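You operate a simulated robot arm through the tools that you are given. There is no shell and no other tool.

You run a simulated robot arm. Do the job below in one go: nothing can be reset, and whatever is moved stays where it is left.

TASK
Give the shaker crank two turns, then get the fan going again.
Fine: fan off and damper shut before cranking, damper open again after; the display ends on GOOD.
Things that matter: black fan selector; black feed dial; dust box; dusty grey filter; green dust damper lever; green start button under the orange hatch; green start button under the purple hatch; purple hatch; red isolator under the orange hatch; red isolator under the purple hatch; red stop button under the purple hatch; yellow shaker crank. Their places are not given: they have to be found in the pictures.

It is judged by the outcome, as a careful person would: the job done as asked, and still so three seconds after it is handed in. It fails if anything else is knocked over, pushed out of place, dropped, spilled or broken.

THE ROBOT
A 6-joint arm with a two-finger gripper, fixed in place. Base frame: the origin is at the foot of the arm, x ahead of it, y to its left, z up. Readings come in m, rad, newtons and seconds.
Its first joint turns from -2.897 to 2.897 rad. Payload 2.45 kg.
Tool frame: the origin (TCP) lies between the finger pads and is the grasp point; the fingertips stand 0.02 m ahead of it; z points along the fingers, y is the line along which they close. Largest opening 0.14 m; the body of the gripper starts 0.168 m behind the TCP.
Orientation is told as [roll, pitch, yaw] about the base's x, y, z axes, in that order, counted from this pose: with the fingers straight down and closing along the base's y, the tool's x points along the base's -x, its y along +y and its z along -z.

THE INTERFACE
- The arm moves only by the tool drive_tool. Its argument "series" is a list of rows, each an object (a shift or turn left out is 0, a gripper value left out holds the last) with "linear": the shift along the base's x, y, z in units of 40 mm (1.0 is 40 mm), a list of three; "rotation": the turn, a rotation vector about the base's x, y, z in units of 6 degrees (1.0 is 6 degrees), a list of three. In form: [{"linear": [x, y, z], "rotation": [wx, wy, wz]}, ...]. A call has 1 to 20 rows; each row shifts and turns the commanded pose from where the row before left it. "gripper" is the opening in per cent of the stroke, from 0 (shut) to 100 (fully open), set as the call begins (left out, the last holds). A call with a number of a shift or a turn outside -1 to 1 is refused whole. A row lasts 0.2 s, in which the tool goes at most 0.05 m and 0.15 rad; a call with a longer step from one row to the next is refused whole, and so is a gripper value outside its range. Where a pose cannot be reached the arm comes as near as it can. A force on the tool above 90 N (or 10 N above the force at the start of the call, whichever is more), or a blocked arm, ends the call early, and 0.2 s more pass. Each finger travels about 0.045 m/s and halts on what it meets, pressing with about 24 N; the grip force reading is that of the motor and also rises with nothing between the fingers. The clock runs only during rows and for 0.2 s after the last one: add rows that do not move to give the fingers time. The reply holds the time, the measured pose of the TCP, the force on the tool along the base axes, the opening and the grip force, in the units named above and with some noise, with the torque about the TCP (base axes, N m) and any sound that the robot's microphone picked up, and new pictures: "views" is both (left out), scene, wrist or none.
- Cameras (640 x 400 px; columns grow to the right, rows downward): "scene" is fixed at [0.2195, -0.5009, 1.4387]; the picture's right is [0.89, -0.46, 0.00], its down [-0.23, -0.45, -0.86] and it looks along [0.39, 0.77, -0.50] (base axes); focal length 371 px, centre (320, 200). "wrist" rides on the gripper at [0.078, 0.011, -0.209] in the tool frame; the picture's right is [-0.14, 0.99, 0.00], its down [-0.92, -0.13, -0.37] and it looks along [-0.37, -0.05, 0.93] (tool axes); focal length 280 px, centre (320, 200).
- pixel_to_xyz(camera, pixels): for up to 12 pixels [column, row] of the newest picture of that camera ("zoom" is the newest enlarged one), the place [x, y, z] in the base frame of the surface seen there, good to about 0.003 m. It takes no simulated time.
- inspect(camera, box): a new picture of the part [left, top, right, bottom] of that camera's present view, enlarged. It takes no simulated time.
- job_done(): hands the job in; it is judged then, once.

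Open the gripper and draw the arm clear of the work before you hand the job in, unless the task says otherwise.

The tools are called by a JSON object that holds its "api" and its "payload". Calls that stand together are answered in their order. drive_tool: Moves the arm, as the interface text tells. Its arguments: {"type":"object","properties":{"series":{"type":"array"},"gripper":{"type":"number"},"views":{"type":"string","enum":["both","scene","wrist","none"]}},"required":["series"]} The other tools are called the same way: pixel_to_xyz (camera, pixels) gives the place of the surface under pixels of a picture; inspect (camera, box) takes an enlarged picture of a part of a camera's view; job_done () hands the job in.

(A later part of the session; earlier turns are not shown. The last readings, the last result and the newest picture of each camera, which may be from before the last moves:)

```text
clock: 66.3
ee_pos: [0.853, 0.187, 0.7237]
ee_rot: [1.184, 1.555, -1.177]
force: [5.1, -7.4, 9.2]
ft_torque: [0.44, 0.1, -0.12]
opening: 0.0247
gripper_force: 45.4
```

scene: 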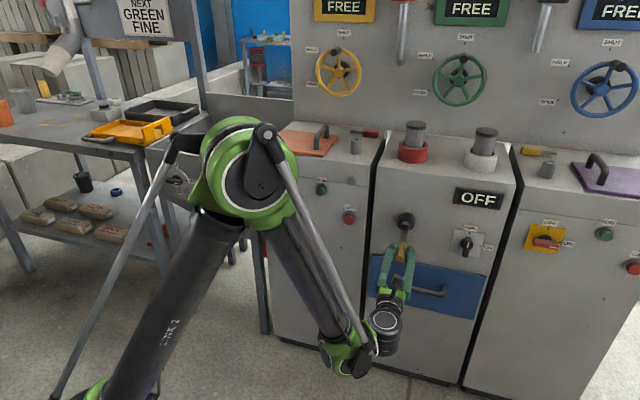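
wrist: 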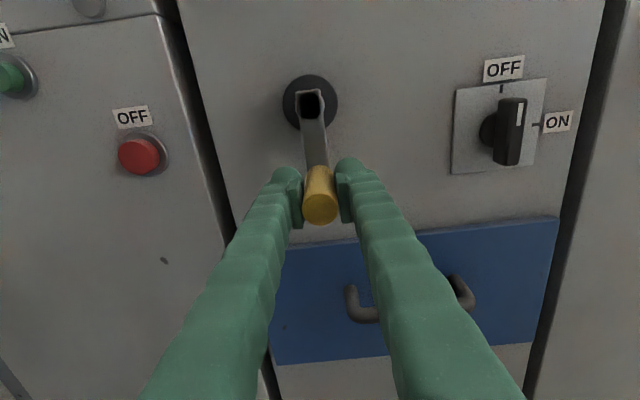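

At 6 o'clock with small forces and the handle still centred. I continue the same way toward about 8 o'clock (246°).

{"api": "drive_tool", "payload": {"series": [{"linear": [-0.1525, 0.1525, 0.0086], "rotation": [0.884, 0.884, 0]}, {"linear": [-0.1504, 0.1504, 0.0365], "rotation": [0.884, 0.884, 0]}, {"linear": [-0.1458, 0.1458, 0.064], "rotation": [0.884, 0.884, 0]}, {"linear": [-0.1386, 0.1386, 0.0904], "rotation": [0.884, 0.884, 0]}, {"linear": [-0.129, 0.129, 0.1152], "rotation": [0.884, 0.884, 0]}, {"linear": [-0.1174, 0.1174, 0.1379], "rotation": [0.884, 0.884, 0]}, {"linear": [-0.1035, 0.1035, 0.1586], "rotation": [0.884, 0.884, 0]}, {"linear": [-0.0881, 0.0881, 0.1762], "rotation": [0.884, 0.884, 0]}, {"linear": [-0.071, 0.071, 0.1911], "rotation": [0.884, 0.884, 0]}, {}]}}

```text
clock: 68.5
ee_pos: [0.8092, 0.2298, 0.7621]
ee_rot: [-1.559, 0.408, 2.365]
force: [-4.4, 2.2, -3.1]
ft_torque: [0.07, 0.06, 0.04]
opening: 0.0246
gripper_force: 44.7
```

scene: 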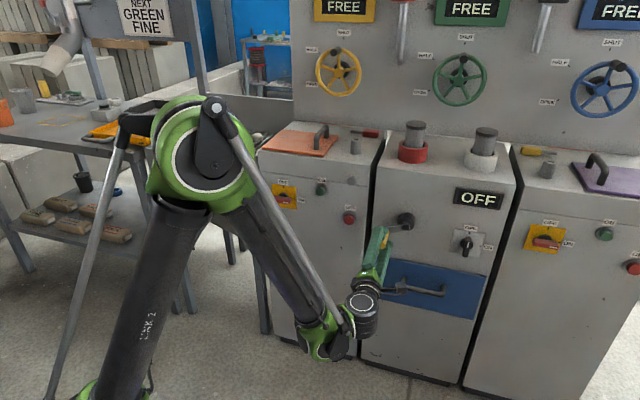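
wrist: 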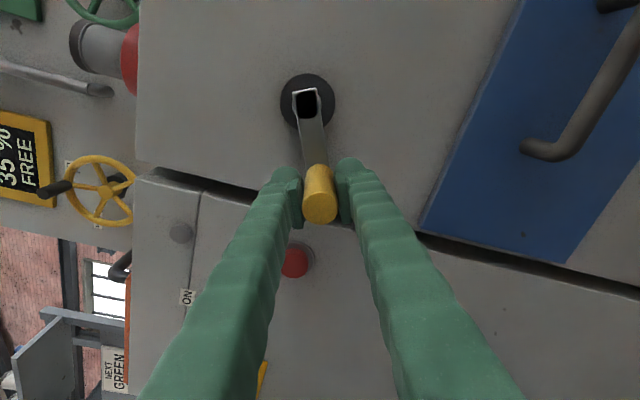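

At about 246° with almost no load. The wrist roll is nearing its limit, so I release, back out, and start rolling back counter-clockwise for a re-grip.

{"api": "drive_tool", "payload": {"series": [{}, {}, {}, {"linear": [-0.53, -0.53, 0]}, {"linear": [-0.53, -0.53, 0]}, {"rotation": [-0.919, -0.919, 0]}, {"rotation": [-0.919, -0.919, 0]}, {"rotation": [-0.919, -0.919, 0]}, {"rotation": [-0.919, -0.919, 0]}, {"rotation": [-0.919, -0.919, 0]}, {"rotation": [-0.919, -0.919, 0]}, {"rotation": [-0.919, -0.919, 0]}, {"rotation": [-0.919, -0.919, 0]}, {"rotation": [-0.919, -0.919, 0]}, {"rotation": [-0.919, -0.919, 0]}, {}], "gripper": 45}}

{"api": "drive_tool", "payload": {"series": [{"rotation": [-0.919, -0.919, 0]}, {"rotation": [-0.919, -0.919, 0]}, {"rotation": [-0.919, -0.919, 0]}, {"rotation": [-0.919, -0.919, 0]}, {"rotation": [-0.919, -0.919, 0]}, {"rotation": [-0.919, -0.919, 0]}, {"rotation": [-0.919, -0.919, 0]}, {"rotation": [-0.919, -0.919, 0]}, {"rotation": [-0.919, -0.919, 0]}, {"rotation": [-0.919, -0.919, 0]}, {}, {}]}}

```text
clock: 71.9
ee_pos: [0.7664, 0.1864, 0.762]
ee_rot: [1.544, 1.371, -0.821]
force: [-1.1, 0.0, -0.1]
ft_torque: [0.0, 0.0, -0.01]
opening: 0.0628
gripper_force: 0.1
```

scene: 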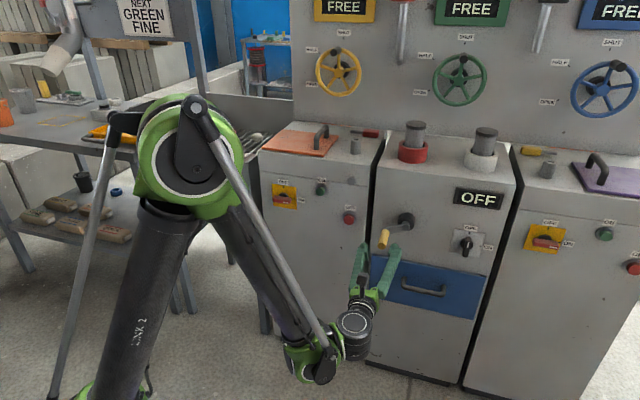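
wrist: 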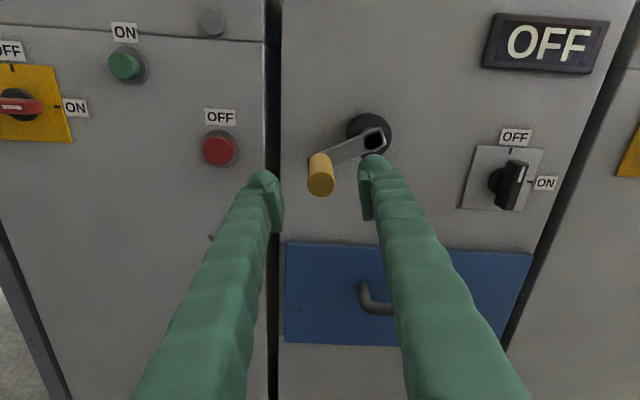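

```text
clock: 74.5
ee_pos: [0.7663, 0.1868, 0.7618]
ee_rot: [1.577, 0.013, -0.791]
force: [-0.5, 0.2, -0.2]
ft_torque: [0.0, -0.02, 0.02]
opening: 0.063
gripper_force: 0.1
```

scene: 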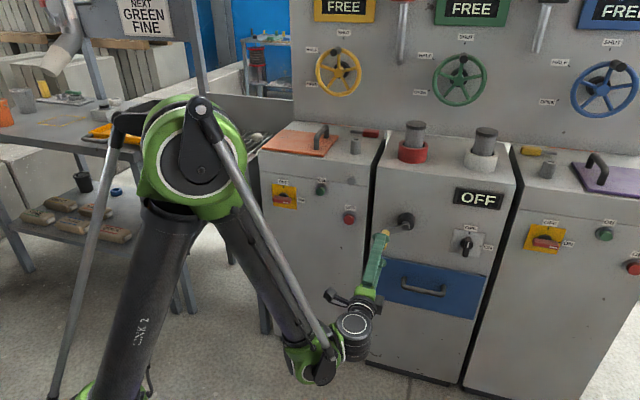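
wrist: 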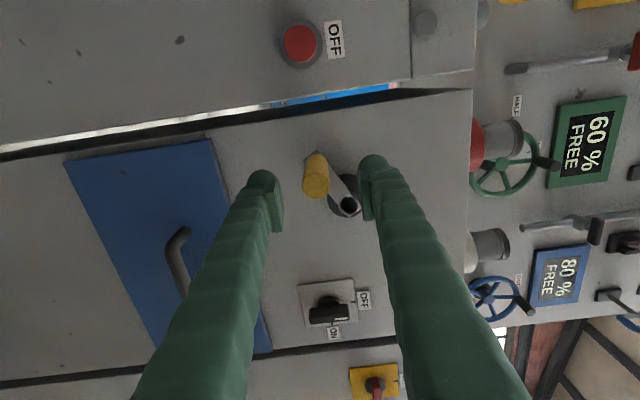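

The handle is between the fingers again at (316,182) with the roll at -90°. I check its position before advancing.

{"api": "pixel_to_xyz", "payload": {"camera": "wrist", "pixels": [[316, 184], [304, 184], [328, 184], [316, 196], [316, 174], [346, 205]]}}

```text
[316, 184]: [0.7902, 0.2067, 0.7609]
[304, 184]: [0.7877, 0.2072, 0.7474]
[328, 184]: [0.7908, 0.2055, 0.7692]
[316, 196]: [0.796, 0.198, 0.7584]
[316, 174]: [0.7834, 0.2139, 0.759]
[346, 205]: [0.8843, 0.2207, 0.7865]
```

The handle axis is at u≈0.412, z≈0.760 (about 244°). I advance 6 cm and grip it.

{"api": "drive_tool", "payload": {"series": [{"linear": [0.363, 0.343, -0.01]}, {"linear": [0.363, 0.343, -0.01]}, {"linear": [0.363, 0.343, -0.01]}, {}], "views": "wrist"}}

{"api": "drive_tool", "payload": {"series": [{}, {}, {}, {}], "gripper": 0}}

```text
clock: 75.5
ee_pos: [0.8097, 0.227, 0.7601]
ee_rot: [1.577, 0.013, -0.793]
force: [0.1, -0.4, 0.3]
ft_torque: [0.04, -0.04, -0.01]
opening: 0.0631
gripper_force: 0.0
```

wrist: 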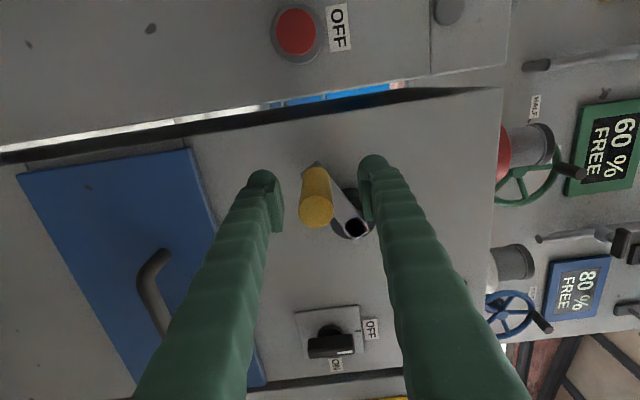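

```text
clock: 76.5
ee_pos: [0.8104, 0.2286, 0.762]
ee_rot: [1.575, 0.012, -0.79]
force: [-7.6, 7.9, -6.4]
ft_torque: [-0.1, 0.03, 0.16]
opening: 0.0244
gripper_force: 38.4
```

scene: 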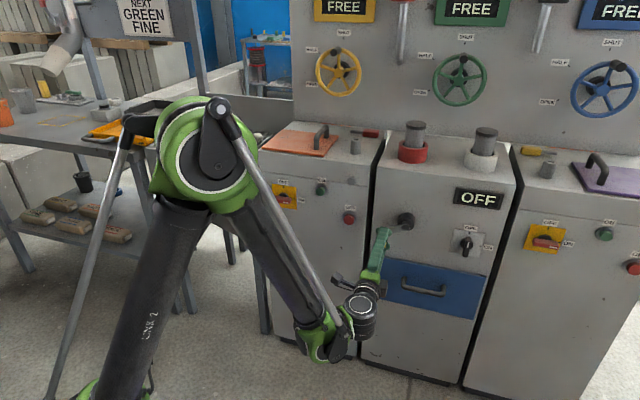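
wrist: 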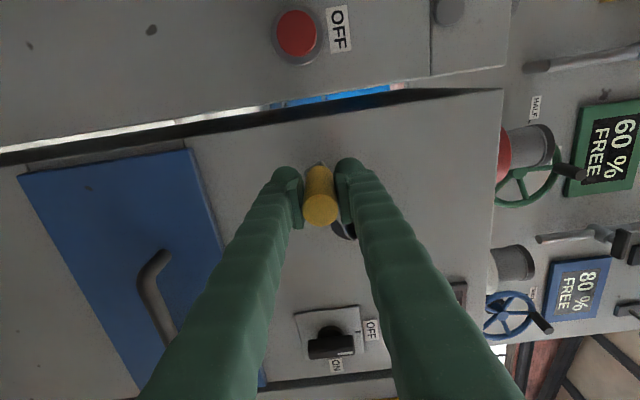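

Gripped at about 244°. I crank the remaining 115° to the top, rolling with the crank, first half now.

{"api": "drive_tool", "payload": {"series": [{"linear": [-0.0573, 0.0573, 0.2044], "rotation": [0.9074, 0.9074, 0]}, {"linear": [-0.0375, 0.0375, 0.2134], "rotation": [0.9074, 0.9074, 0]}, {"linear": [-0.0169, 0.0169, 0.2186], "rotation": [0.9074, 0.9074, 0]}, {"linear": [0.0039, -0.0039, 0.2199], "rotation": [0.9074, 0.9074, 0]}, {"linear": [0.0247, -0.0247, 0.2171], "rotation": [0.9074, 0.9074, 0]}, {"linear": [0.0452, -0.0452, 0.2104], "rotation": [0.9074, 0.9074, 0]}, {"linear": [0.0646, -0.0646, 0.1999], "rotation": [0.9074, 0.9074, 0]}, {"linear": [0.0829, -0.0829, 0.186], "rotation": [0.9074, 0.9074, 0]}, {}]}}

```text
clock: 78.5
ee_pos: [0.8142, 0.2237, 0.8291]
ee_rot: [1.568, 1.089, -0.798]
force: [-20.4, 13.7, 18.8]
ft_torque: [0.07, -0.31, 0.29]
opening: 0.0241
gripper_force: 44.9
```

scene: 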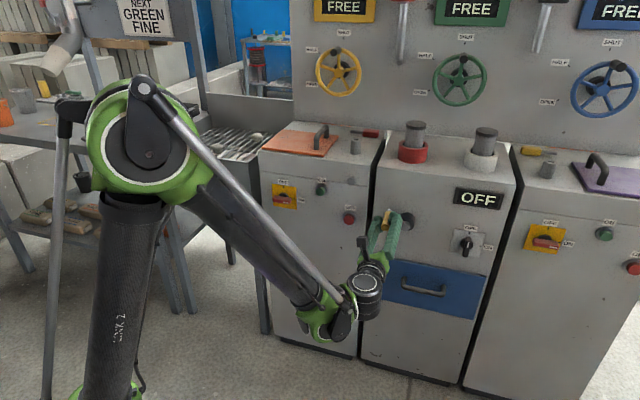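
wrist: 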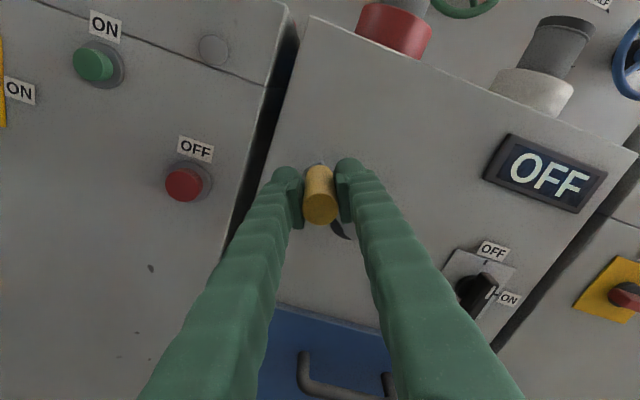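

On track at about 306° (u=0.418, z=0.829), forces modest. I finish the last 54° to the top.

{"api": "drive_tool", "payload": {"series": [{"linear": [0.0898, -0.0898, 0.1785], "rotation": [0.9074, 0.9074, 0]}, {"linear": [0.11, -0.11, 0.1582], "rotation": [0.9074, 0.9074, 0]}, {"linear": [0.128, -0.128, 0.1351], "rotation": [0.9074, 0.9074, 0]}, {"linear": [0.1386, -0.1386, 0.0996], "rotation": [0.9074, 0.9074, 0]}, {"linear": [0.1467, -0.1467, 0.0725], "rotation": [0.9074, 0.9074, 0]}, {"linear": [0.1524, -0.1524, 0.044], "rotation": [0.9074, 0.9074, 0]}, {"linear": [0.1682, -0.1682, 0.0147], "rotation": [0.9074, 0.9074, 0]}, {}]}}

```text
clock: 80.3
ee_pos: [0.8535, 0.1854, 0.8545]
ee_rot: [-1.548, 1.113, 2.373]
force: [-13.9, -11.7, -33.5]
ft_torque: [-0.33, 0.18, 0.15]
opening: 0.0239
gripper_force: 45.2
```

scene: 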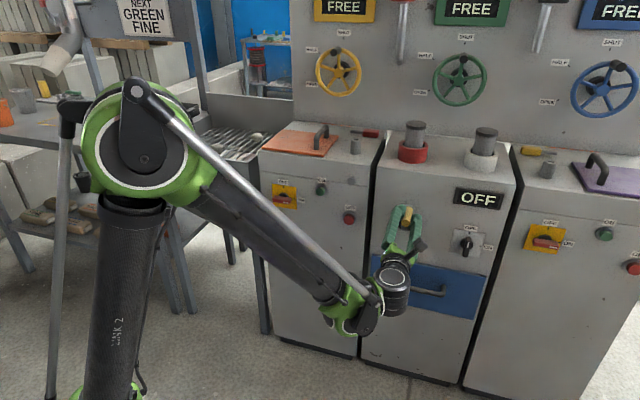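
wrist: 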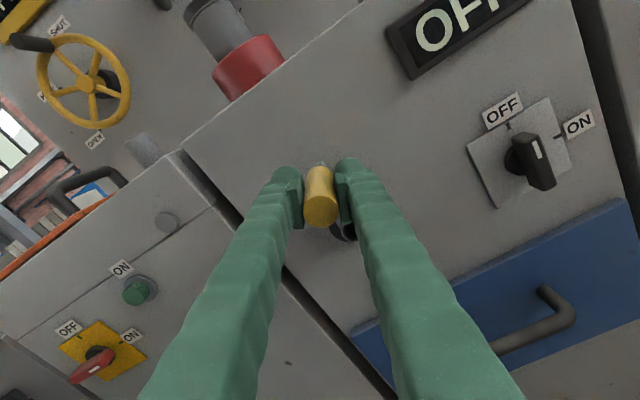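

The handle is back at the top (u=0.472, z=0.854): two turns. I release and back out to check the crank and then go on.

{"api": "drive_tool", "payload": {"series": [{}, {}, {}, {"linear": [-0.53, -0.53, 0]}, {"linear": [-0.53, -0.53, 0]}, {"rotation": [-0.82, -0.82, 0]}, {"rotation": [-0.82, -0.82, 0]}, {"rotation": [-0.82, -0.82, 0]}, {"rotation": [-0.82, -0.82, 0]}, {"linear": [-0.3, -0.3, 0]}, {}], "gripper": 45}}

{"api": "inspect", "payload": {"camera": "wrist", "box": [220, 80, 420, 260]}}

{"api": "inspect", "payload": {"camera": "scene", "box": [360, 170, 520, 270]}}

```text
clock: 82.7
ee_pos: [0.7976, 0.1307, 0.8565]
ee_rot: [1.36, 1.539, -1.004]
force: [-0.6, 0.8, -0.3]
ft_torque: [-0.01, -0.02, 0.01]
opening: 0.0629
gripper_force: 0.0
```

scene: 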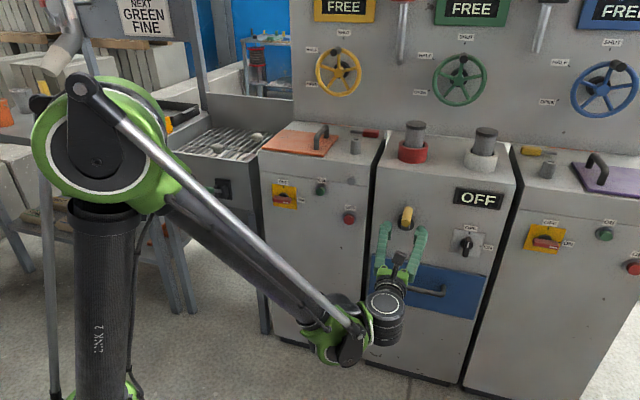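
wrist: 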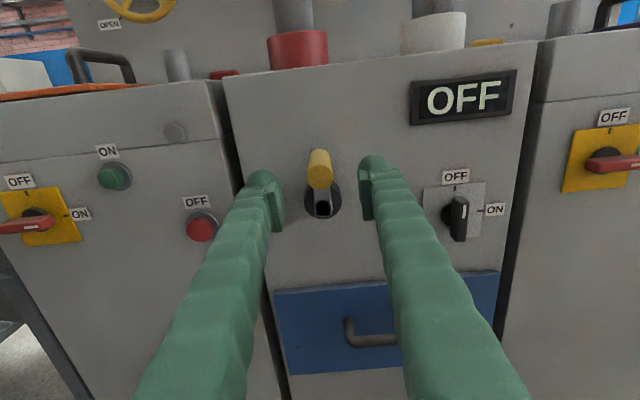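

```text
2.22 times, centred on (320, 170) of wrist
```

zoom: 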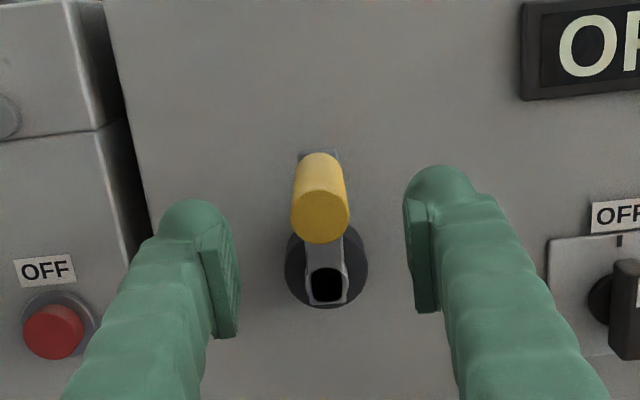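

```text
4.00 times, centred on (440, 220) of scene
```

zoom: 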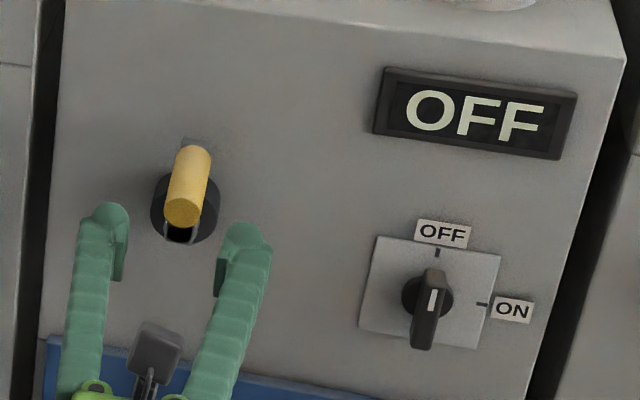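

The crank arm is back upright, a hair (about 2°) past where it started. I double-check its position numerically.

{"api": "pixel_to_xyz", "payload": {"camera": "scene", "pixels": [[406, 223], [403, 223], [409, 223], [404, 208], [406, 212]]}}

{"api": "pixel_to_xyz", "payload": {"camera": "wrist", "pixels": [[320, 180], [310, 180], [330, 180], [321, 165], [323, 208]]}}

```text
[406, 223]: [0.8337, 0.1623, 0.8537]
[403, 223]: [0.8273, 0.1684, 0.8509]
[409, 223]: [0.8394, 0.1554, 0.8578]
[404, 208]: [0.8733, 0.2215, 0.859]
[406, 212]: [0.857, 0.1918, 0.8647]
```

```text
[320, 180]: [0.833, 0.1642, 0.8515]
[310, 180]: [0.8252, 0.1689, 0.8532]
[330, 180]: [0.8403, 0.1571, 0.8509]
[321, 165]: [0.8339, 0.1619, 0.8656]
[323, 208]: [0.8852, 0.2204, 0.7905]
```

The crank ended 2.5° past two full turns, fan still OFF. Now I travel back left to the damper lever, tilting the tool nose-down 33° at the end of the move as before.

{"api": "drive_tool", "payload": {"series": [{"linear": [-0.759, 0.727, 0.082]}, {"linear": [-0.759, 0.727, 0.082]}, {"linear": [-0.759, 0.727, 0.082]}, {"linear": [-0.759, 0.727, 0.082]}, {"linear": [-0.759, 0.727, 0.082]}, {"linear": [-0.759, 0.727, 0.082]}, {"linear": [-0.759, 0.727, 0.082]}, {"linear": [-0.759, 0.727, 0.082], "rotation": [-0.648, 0.648, 0]}, {"linear": [-0.759, 0.727, 0.082], "rotation": [-0.648, 0.648, 0]}, {"linear": [-0.759, 0.727, 0.082], "rotation": [-0.648, 0.648, 0]}, {"linear": [-0.759, 0.727, 0.082], "rotation": [-0.648, 0.648, 0]}, {"linear": [-0.759, 0.727, 0.082], "rotation": [-0.648, 0.648, 0]}, {"linear": [-0.759, 0.727, 0.082], "rotation": [-0.648, 0.648, 0]}, {"linear": [-0.759, 0.727, 0.082]}, {"linear": [-0.759, 0.727, 0.082]}, {"linear": [-0.759, 0.727, 0.082]}, {}, {}]}}

```text
clock: 86.5
ee_pos: [0.47, 0.443, 0.9069]
ee_rot: [0.035, 0.99, -2.278]
force: [0.0, 0.1, 0.1]
ft_torque: [0.0, 0.01, -0.01]
opening: 0.0631
gripper_force: 0.0
out of reach, approached as far as the arm can: row 11, 12, 13, 14, 15, 16
```

scene: 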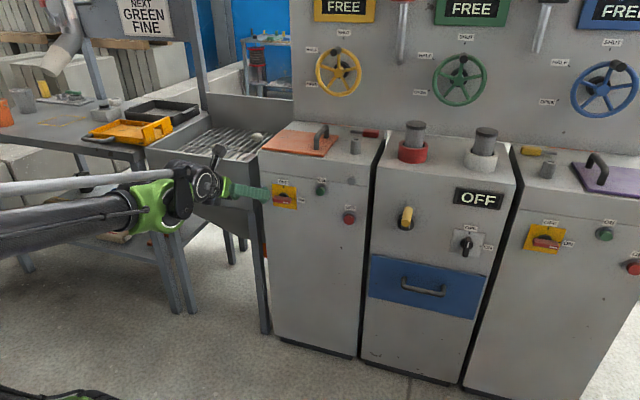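
wrist: 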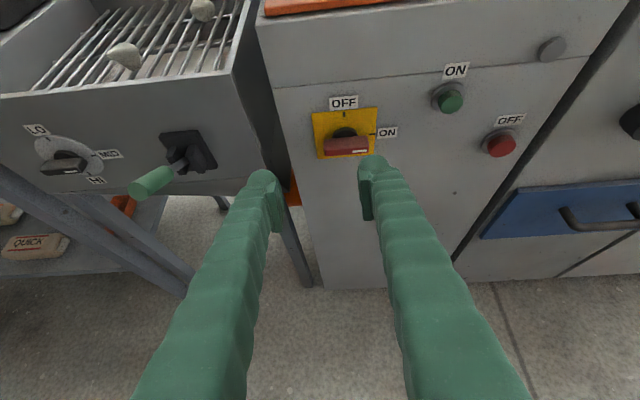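

The arm stalled near u=0.02 because the wrist is folded too close to the base there. I move outward 6 cm first (nothing is closer than the cabinet faces here), correct the 4.5° yaw drift, then continue left.

{"api": "drive_tool", "payload": {"series": [{"linear": [0.35, 0.35, 0]}, {"linear": [0.35, 0.35, 0]}, {"linear": [0.35, 0.35, 0], "rotation": [0, 0, -0.4]}, {"rotation": [0, 0, -0.35]}, {"linear": [-0.7, 0.7, 0.05]}, {"linear": [-0.7, 0.7, 0.05]}, {"linear": [-0.7, 0.7, 0.05]}, {}]}}

```text
clock: 88.3
ee_pos: [0.5156, 0.4675, 0.9133]
ee_rot: [0.026, 0.992, -2.306]
force: [-0.2, -0.8, -0.2]
ft_torque: [-0.03, -0.01, 0.0]
opening: 0.0627
gripper_force: 0.0
out of reach, approached as far as the arm can: row 1, 2, 3, 4, 5, 6, 7
```

scene: 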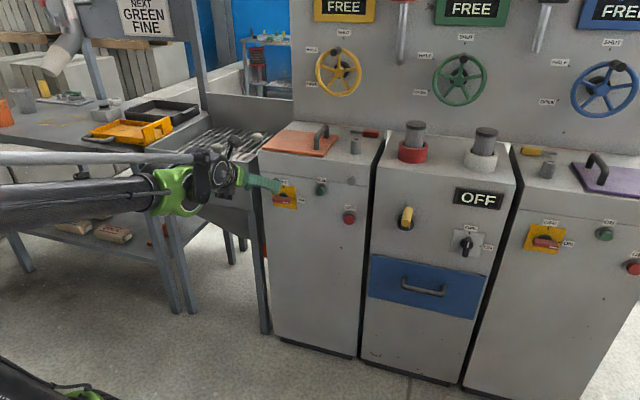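
wrist: 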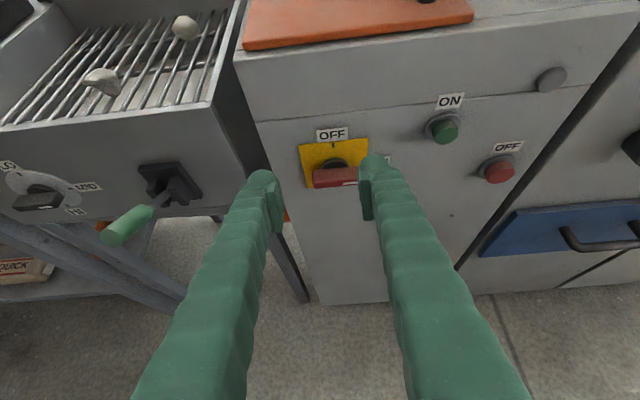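

Tilted and close to the middle is the blocked combination; on the earlier return trip the tool was level here. So I level the tool first, as on that trip.

{"api": "drive_tool", "payload": {"series": [{"rotation": [0.648, -0.648, 0]}, {"rotation": [0.648, -0.648, 0]}, {"rotation": [0.648, -0.648, 0]}, {"rotation": [0.648, -0.648, 0]}, {"rotation": [0.648, -0.648, 0]}, {"rotation": [0.648, -0.648, 0]}, {}, {}], "views": "none"}}

```text
clock: 90.1
ee_pos: [0.5243, 0.4616, 0.9154]
ee_rot: [0.402, 1.531, -1.967]
force: [-0.1, -0.1, -0.2]
ft_torque: [-0.03, -0.01, -0.01]
opening: 0.0631
gripper_force: 0.1
out of reach, approached as far as the arm can: row 1
```

The pose is level again. I now retrace the earlier path: move left while tilting down progressively.

{"api": "drive_tool", "payload": {"series": [{"linear": [-0.8, 0.58, 0]}, {"linear": [-0.8, 0.58, 0], "rotation": [-0.5, 0.5, 0]}, {"linear": [-0.8, 0.58, 0], "rotation": [-0.5, 0.5, 0]}, {"linear": [-0.8, 0.58, 0], "rotation": [-0.6, 0.6, 0]}, {"linear": [-0.8, 0.58, 0], "rotation": [-0.6, 0.6, 0]}, {"linear": [-0.8, 0.58, 0], "rotation": [-0.6, 0.6, 0]}, {}, {}]}}

```text
clock: 91.9
ee_pos: [0.3422, 0.5896, 0.9184]
ee_rot: [0.053, 1.15, -2.321]
force: [0.6, 1.6, -0.4]
ft_torque: [0.0, 0.02, 0.0]
opening: 0.0629
gripper_force: 0.1
out of reach, approached as far as the arm can: row 1
```

scene: 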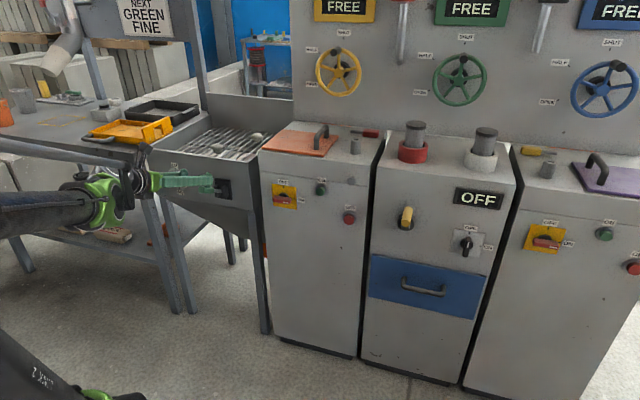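
wrist: 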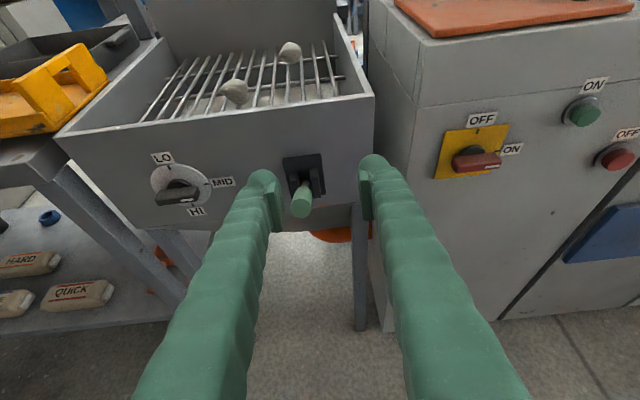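

I'm past the blocked zone (u=-0.175, tilt 24°), and the lever's end is between the fingers' directions at (302,200). I finish the tilt and line up with the lever plane.

{"api": "drive_tool", "payload": {"series": [{"linear": [-0.22, 0.22, -0.2], "rotation": [-0.53, 0.53, 0]}, {"linear": [-0.22, 0.22, -0.2], "rotation": [-0.53, 0.53, 0]}, {"rotation": [0, 0, -0.33]}, {}, {}]}}

{"api": "pixel_to_xyz", "payload": {"camera": "wrist", "pixels": [[320, 200], [320, 190], [310, 195], [330, 195], [318, 175]]}}

```text
clock: 93.1
ee_pos: [0.3264, 0.6082, 0.9031]
ee_rot: [0.044, 0.993, -2.363]
force: [-0.9, -0.2, 0.1]
ft_torque: [-0.02, 0.04, -0.02]
opening: 0.0631
gripper_force: 0.1
```

scene: 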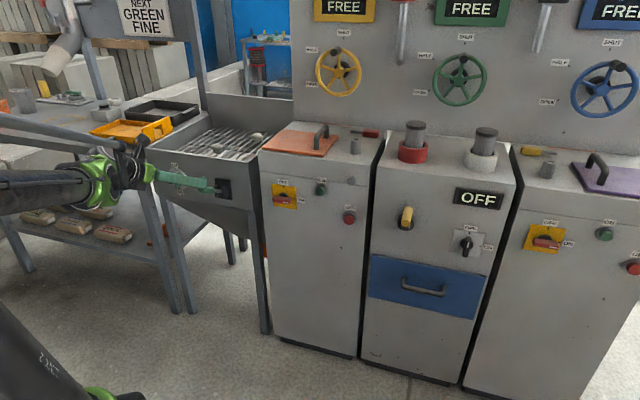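
wrist: 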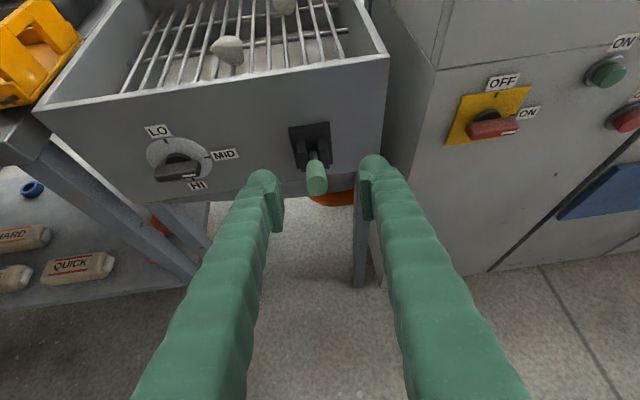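

```text
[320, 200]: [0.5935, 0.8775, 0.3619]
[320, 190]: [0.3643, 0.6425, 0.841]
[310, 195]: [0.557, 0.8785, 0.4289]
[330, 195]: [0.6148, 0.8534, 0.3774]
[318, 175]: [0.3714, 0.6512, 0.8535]
```

Aligned with the lever (u≈-0.199). I advance diagonally so that the handle sits between the pads, then grip it.

{"api": "drive_tool", "payload": {"series": [{"linear": [0.434, 0.434, -0.608]}, {"linear": [0.434, 0.434, -0.608]}, {"linear": [0.434, 0.434, -0.608]}, {}, {}]}}

```text
clock: 94.3
ee_pos: [0.3822, 0.6584, 0.8282]
ee_rot: [0.041, 0.992, -2.363]
force: [0.9, 0.7, -0.4]
ft_torque: [-0.01, 0.02, 0.02]
opening: 0.0629
gripper_force: 0.0
```

scene: 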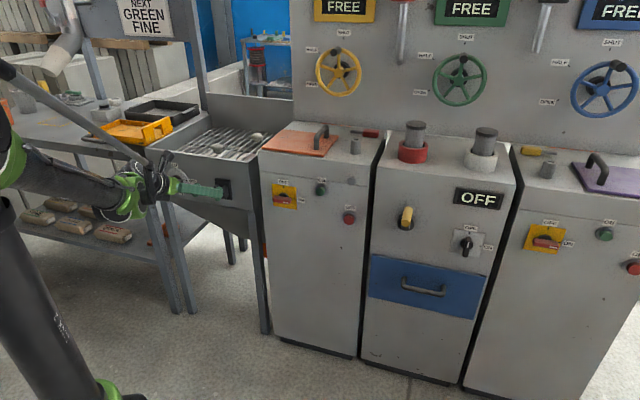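
wrist: 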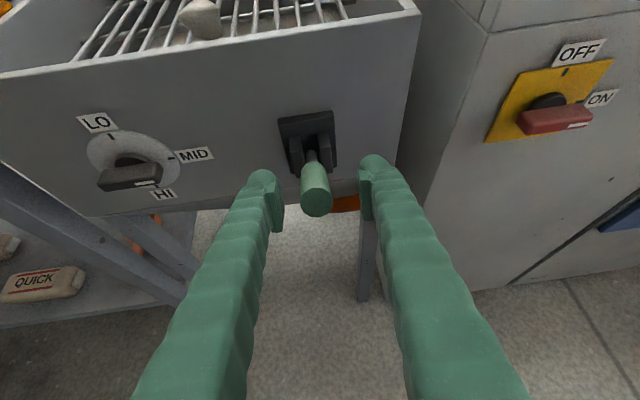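

The handle is slightly left of centre at (315,190); I shift 3 mm left, 5 mm up, and close the fingers.

{"api": "drive_tool", "payload": {"series": [{"linear": [-0.055, 0.055, 0.12]}, {}, {}, {}, {}, {}], "gripper": 0}}

```text
clock: 95.7
ee_pos: [0.3774, 0.662, 0.8336]
ee_rot: [0.042, 0.992, -2.363]
force: [2.9, -2.9, -1.6]
ft_torque: [0.18, 0.23, 0.52]
opening: 0.0225
gripper_force: 45.3
```

scene: 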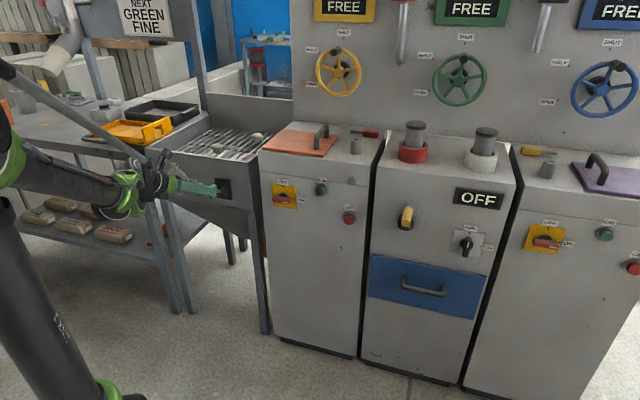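
wrist: 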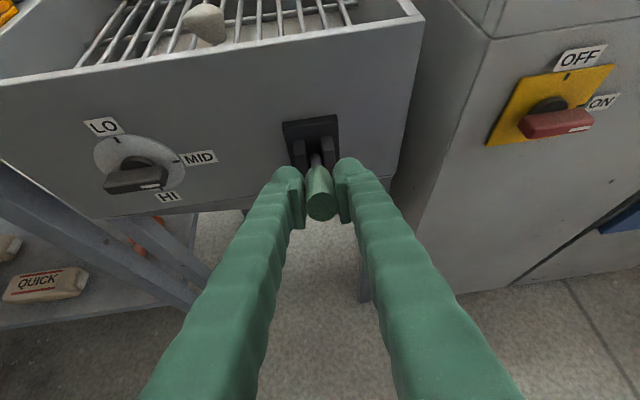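

Gripped at the upper position (n=0.735, z=0.834). I swing the lever back down along the arc, first half.

{"api": "drive_tool", "payload": {"series": [{"linear": [-0.0866, -0.0866, -0.25]}, {"linear": [-0.0707, -0.0707, -0.2625]}, {"linear": [-0.0495, -0.0495, -0.27]}, {"linear": [-0.0283, -0.0283, -0.2775]}, {"linear": [-0.0088, -0.0088, -0.2775]}, {}]}}

```text
clock: 97.1
ee_pos: [0.3698, 0.6521, 0.7809]
ee_rot: [0.042, 0.993, -2.365]
force: [4.3, -17.9, 9.3]
ft_torque: [0.92, -0.58, 1.09]
opening: 0.0225
gripper_force: 45.2
```

scene: 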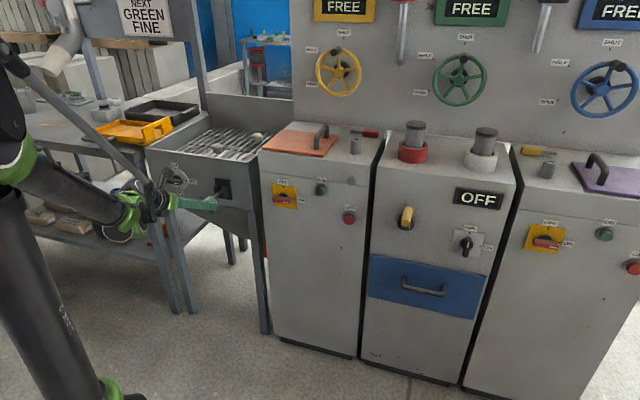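
wrist: 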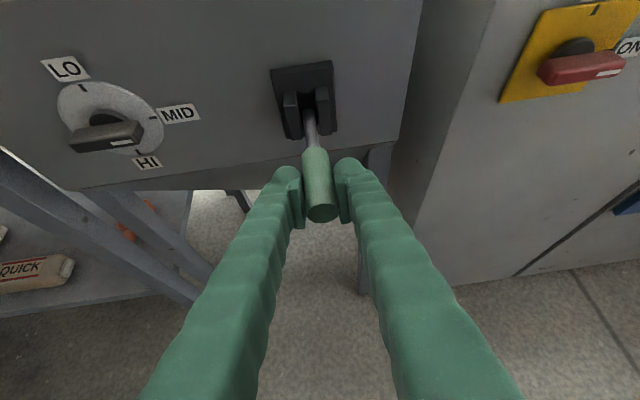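

The lever follows (now about level, forces under 20 N). I continue down to the lower end.

{"api": "drive_tool", "payload": {"series": [{"linear": [0.0124, 0.0124, -0.28]}, {"linear": [0.0318, 0.0318, -0.275]}, {"linear": [0.053, 0.053, -0.27]}, {"linear": [0.0725, 0.0725, -0.26]}, {"linear": [0.0919, 0.0919, -0.2475]}, {"linear": [0.0796, 0.0796, -0.1775]}, {}]}}

```text
clock: 98.7
ee_pos: [0.3845, 0.6659, 0.7197]
ee_rot: [0.042, 0.994, -2.364]
force: [3.5, -51.2, -10.5]
ft_torque: [1.27, -0.74, 1.2]
opening: 0.0191
gripper_force: 44.1
```

scene: 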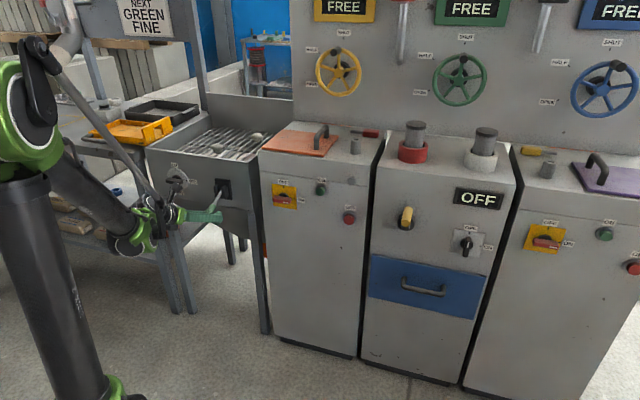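
wrist: 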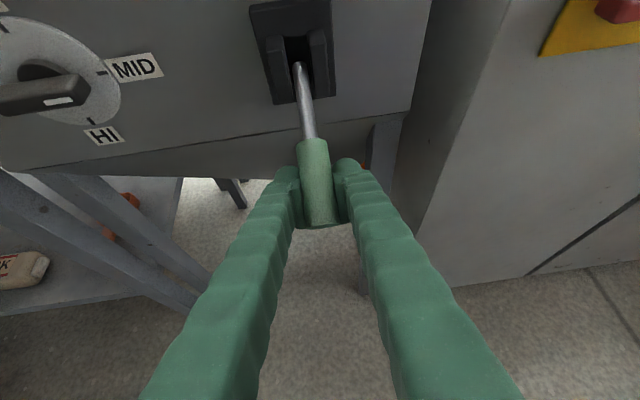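

The lever is down; grip slid near the handle end. I release and measure the lever to see whether it is fully at its lower stop.

{"api": "drive_tool", "payload": {"series": [{}, {}, {}], "gripper": 45}}

{"api": "inspect", "payload": {"camera": "wrist", "box": [220, 30, 400, 250]}}

{"api": "inspect", "payload": {"camera": "scene", "box": [195, 160, 275, 240]}}

```text
clock: 99.5
ee_pos: [0.3823, 0.6693, 0.7208]
ee_rot: [0.043, 0.993, -2.365]
force: [0.2, 0.0, 0.5]
ft_torque: [-0.02, 0.0, 0.0]
opening: 0.0631
gripper_force: 0.1
```

scene: 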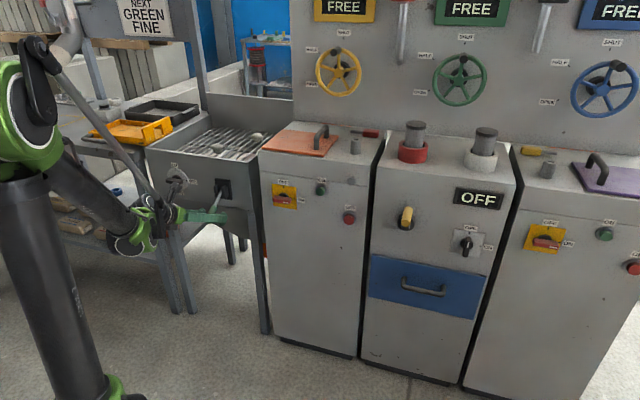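
wrist: 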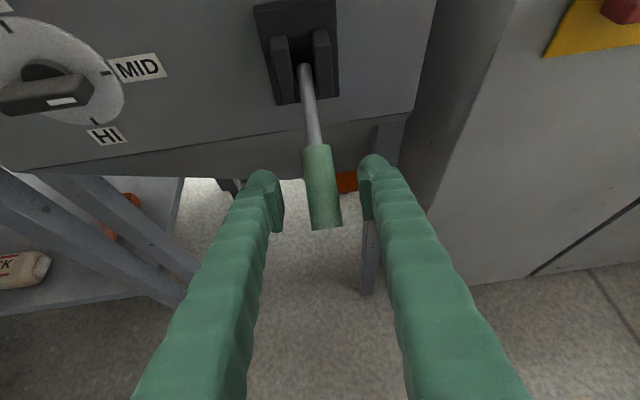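

```text
1.82 times, centred on (310, 140) of wrist
```

zoom: 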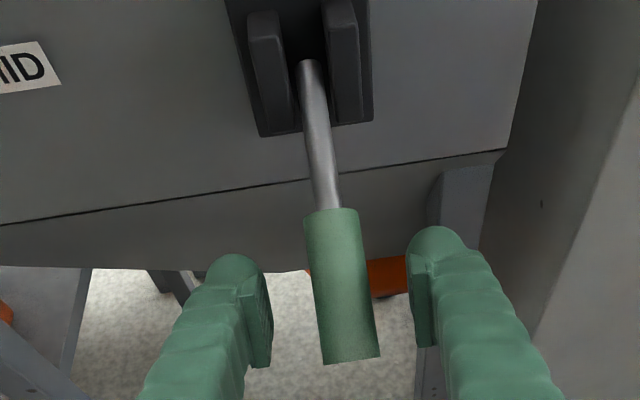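

```text
5.00 times, centred on (235, 200) of scene
```

zoom: 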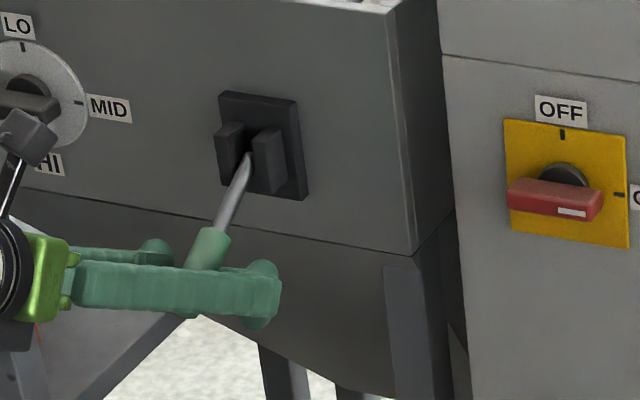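

In the scene zoom the rod and handle top are in the same spot as at the start (handle top at about (212,230)). I confirm numerically.

{"api": "pixel_to_xyz", "payload": {"camera": "wrist", "pixels": [[325, 222], [322, 200], [319, 180], [317, 160], [314, 135], [310, 110], [306, 85], [304, 72]]}}

{"api": "pixel_to_xyz", "payload": {"camera": "scene", "pixels": [[214, 207], [217, 200], [220, 193]]}}

```text
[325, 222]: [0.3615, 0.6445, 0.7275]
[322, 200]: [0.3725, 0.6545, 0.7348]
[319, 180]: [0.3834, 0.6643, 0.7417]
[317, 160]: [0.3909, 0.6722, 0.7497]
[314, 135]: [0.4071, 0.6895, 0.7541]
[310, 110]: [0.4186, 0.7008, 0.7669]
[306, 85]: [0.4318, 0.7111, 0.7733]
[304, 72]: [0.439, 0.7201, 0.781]
```

```text
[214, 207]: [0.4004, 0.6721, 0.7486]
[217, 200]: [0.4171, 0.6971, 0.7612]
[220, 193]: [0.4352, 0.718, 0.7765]
```

Readings match the starting position within noise. To be sure it sits on the stop, I recentre (8 mm up), re-grip and press down a little.

{"api": "drive_tool", "payload": {"series": [{"linear": [0.04, -0.04, 0.2]}, {}], "views": "none"}}

{"api": "drive_tool", "payload": {"series": [{}, {}, {}, {}, {}], "gripper": 0, "views": "none"}}

{"api": "drive_tool", "payload": {"series": [{"linear": [0.04, 0.04, -0.09]}, {"linear": [0.04, 0.04, -0.09]}, {"linear": [0.04, 0.04, -0.09]}, {}]}}

```text
clock: 100.1
ee_pos: [0.3872, 0.6666, 0.7281]
ee_rot: [0.043, 0.993, -2.364]
force: [-0.8, 1.3, 0.0]
ft_torque: [0.02, 0.02, 0.01]
opening: 0.0632
gripper_force: 0.0
```

```text
clock: 101.3
ee_pos: [0.3845, 0.6679, 0.7277]
ee_rot: [0.042, 0.994, -2.361]
force: [-8.8, 14.2, -0.2]
ft_torque: [-0.31, -0.33, 0.89]
opening: 0.0207
gripper_force: 45.1
```

```text
clock: 102.3
ee_pos: [0.3878, 0.6694, 0.7192]
ee_rot: [0.043, 0.996, -2.363]
force: [-28.8, -7.3, 34.5]
ft_torque: [-0.74, -0.62, 1.46]
opening: 0.0198
gripper_force: 44.8
```

scene: 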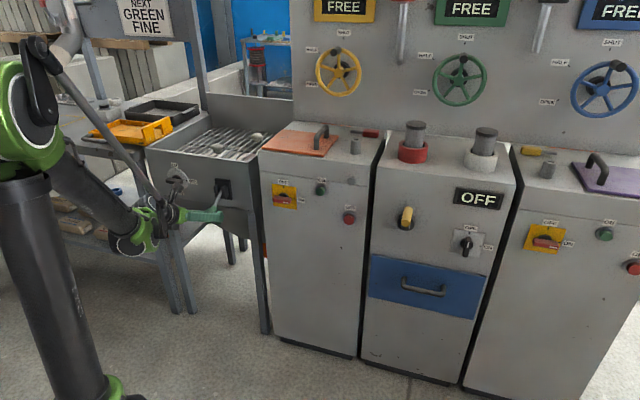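
wrist: 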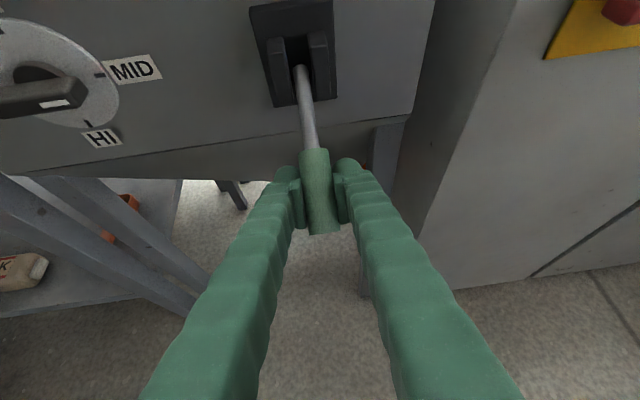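

It resists at about 43 N, so it is firmly on the lower stop: damper open again. I release, back out along the tool axis and rise.

{"api": "drive_tool", "payload": {"series": [{}, {}, {}, {"linear": [-0.59, -0.59, 0.54]}, {"linear": [-0.59, -0.59, 0.54]}, {"linear": [-0.59, -0.59, 0.54]}, {"linear": [0, 0, 0.8]}, {"linear": [0, 0, 0.8]}, {"linear": [0, 0, 0.8]}, {"linear": [0, 0, 0.7]}, {}], "gripper": 45}}

{"api": "inspect", "payload": {"camera": "scene", "box": [195, 160, 275, 240]}}

```text
clock: 104.7
ee_pos: [0.3176, 0.5991, 0.905]
ee_rot: [0.044, 0.993, -2.366]
force: [0.7, -1.1, -0.1]
ft_torque: [-0.04, -0.01, 0.02]
opening: 0.0629
gripper_force: 0.0
```

scene: 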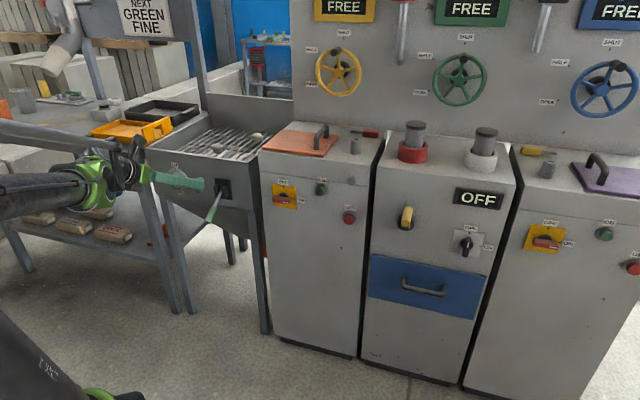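
wrist: 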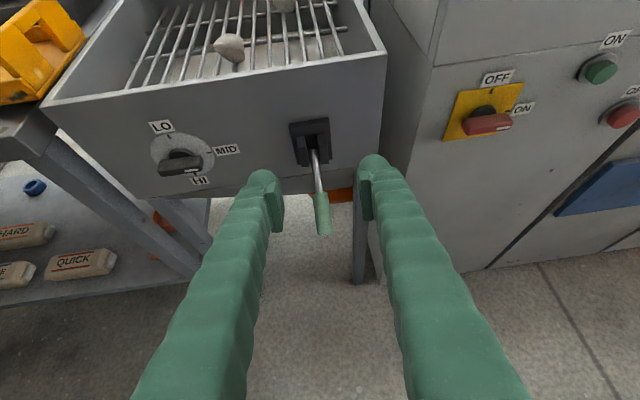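

```text
5.00 times, centred on (235, 200) of scene
```

zoom: 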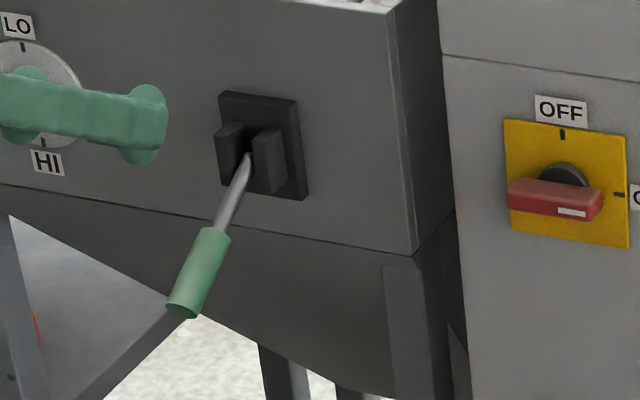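

The lever is exactly as at the start. Now I go back to the fan selector: move right while levelling the tool, at a safe distance from the crank handle.

{"api": "drive_tool", "payload": {"series": [{"linear": [0.7, -0.7, 0], "rotation": [0.648, -0.648, 0]}, {"linear": [0.7, -0.7, 0], "rotation": [0.648, -0.648, 0]}, {"linear": [0.7, -0.7, 0], "rotation": [0.648, -0.648, 0]}, {"linear": [0.7, -0.7, 0], "rotation": [0.648, -0.648, 0]}, {"linear": [0.7, -0.7, 0], "rotation": [0.648, -0.648, 0]}, {"linear": [0.7, -0.7, 0], "rotation": [0.648, -0.648, 0]}, {"linear": [0.721, -0.764, -0.25]}, {"linear": [0.721, -0.764, -0.25]}, {"linear": [0.721, -0.764, -0.25]}, {"linear": [0.721, -0.764, -0.25]}, {"linear": [0.721, -0.764, -0.25]}, {"linear": [0.721, -0.764, -0.25]}, {}], "views": "wrist"}}

```text
clock: 107.5
ee_pos: [0.6564, 0.2486, 0.8449]
ee_rot: [-1.21, 1.567, 2.667]
force: [0.7, 0.2, 0.8]
ft_torque: [0.0, 0.02, 0.0]
opening: 0.0633
gripper_force: 0.0
```

wrist: 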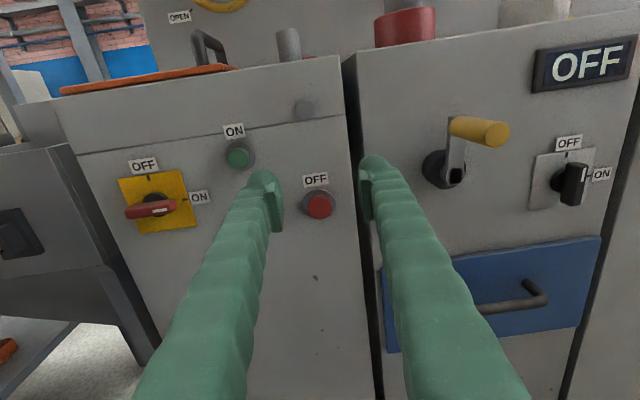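

All clear so far; 2.9° yaw error to correct. I continue to in front of the selector.

{"api": "drive_tool", "payload": {"series": [{"linear": [0.74, -0.724, -0.27], "rotation": [0, 0, 0.46]}, {"linear": [0.74, -0.724, -0.27]}, {"linear": [0.74, -0.724, -0.27]}, {"linear": [0.74, -0.724, -0.27]}, {"linear": [0.74, -0.724, -0.27]}, {"linear": [0.74, -0.724, -0.27]}, {"linear": [0.74, -0.724, -0.27]}, {"linear": [0.74, -0.724, -0.27]}, {"linear": [0.74, -0.724, -0.27]}, {}, {}]}}

{"api": "inspect", "payload": {"camera": "wrist", "box": [240, 80, 400, 240]}}

```text
clock: 109.9
ee_pos: [0.9238, -0.0108, 0.7507]
ee_rot: [-1.225, 1.568, 2.7]
force: [0.5, -0.3, 0.0]
ft_torque: [-0.01, 0.0, -0.01]
opening: 0.0632
gripper_force: 0.1
```

scene: 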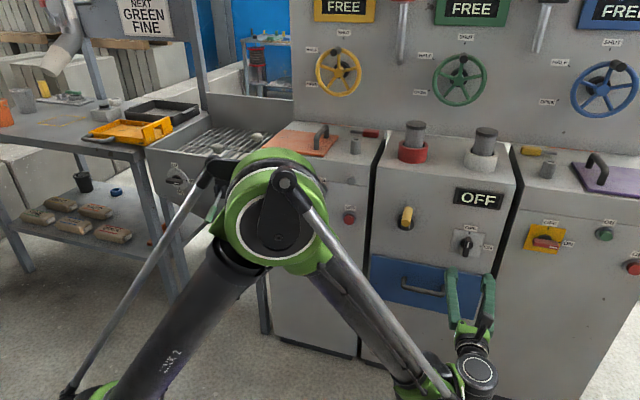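
wrist: 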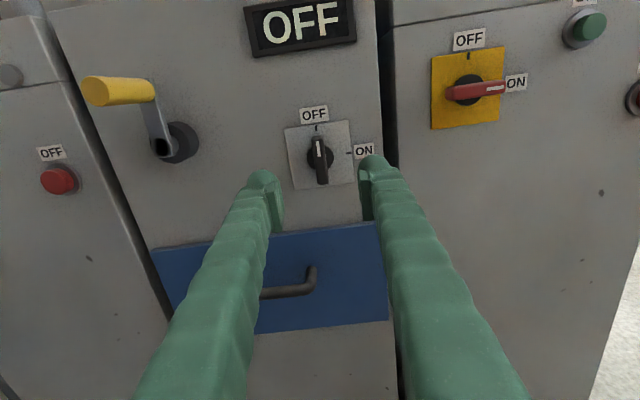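

```text
2.50 times, centred on (320, 160) of wrist
```

zoom: 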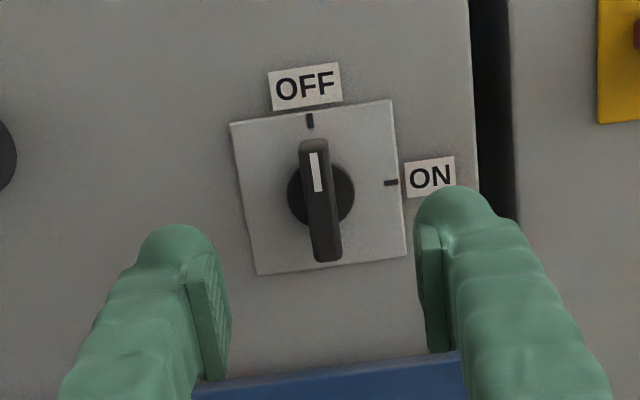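

Lined up with the selector (u=0.661). I advance so that the vertical bar sits between the pads, then close.

{"api": "drive_tool", "payload": {"series": [{"linear": [0.654, 0.654, -0.066]}, {"linear": [0.654, 0.654, -0.066]}, {"linear": [0.654, 0.654, -0.066]}, {"linear": [0.654, 0.654, -0.066]}, {}, {}], "views": "wrist"}}

{"api": "drive_tool", "payload": {"series": [{}, {}, {}, {}, {}], "gripper": 0}}

```text
clock: 111.3
ee_pos: [1.0324, 0.0945, 0.7393]
ee_rot: [-1.215, 1.569, 2.708]
force: [0.1, 0.1, -0.1]
ft_torque: [0.02, 0.02, 0.0]
opening: 0.063
gripper_force: 0.0
```

wrist: 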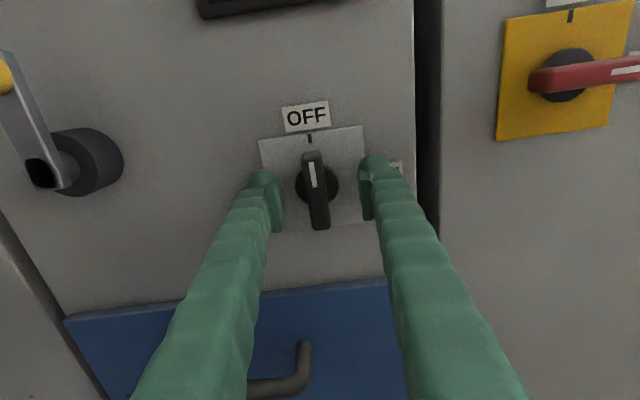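

```text
clock: 112.5
ee_pos: [1.0302, 0.0968, 0.7399]
ee_rot: [-1.087, 1.568, 2.842]
force: [-26.5, 11.5, -7.8]
ft_torque: [-0.01, -0.04, 0.26]
opening: 0.0152
gripper_force: 40.9
```

scene: 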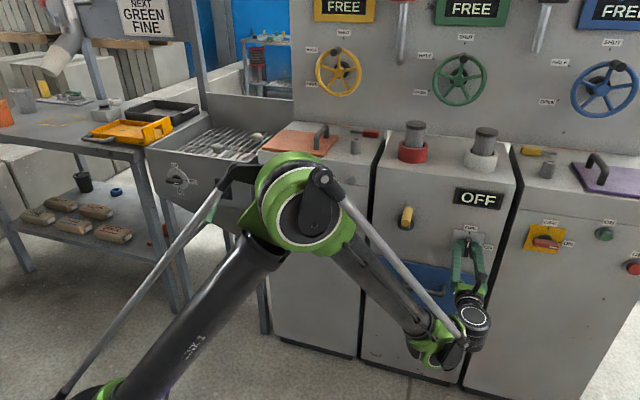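
wrist: 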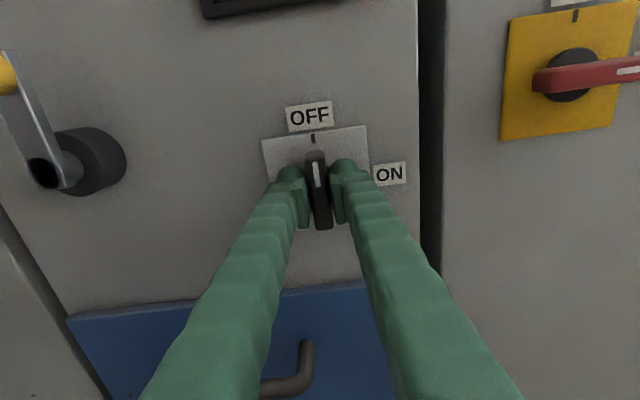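

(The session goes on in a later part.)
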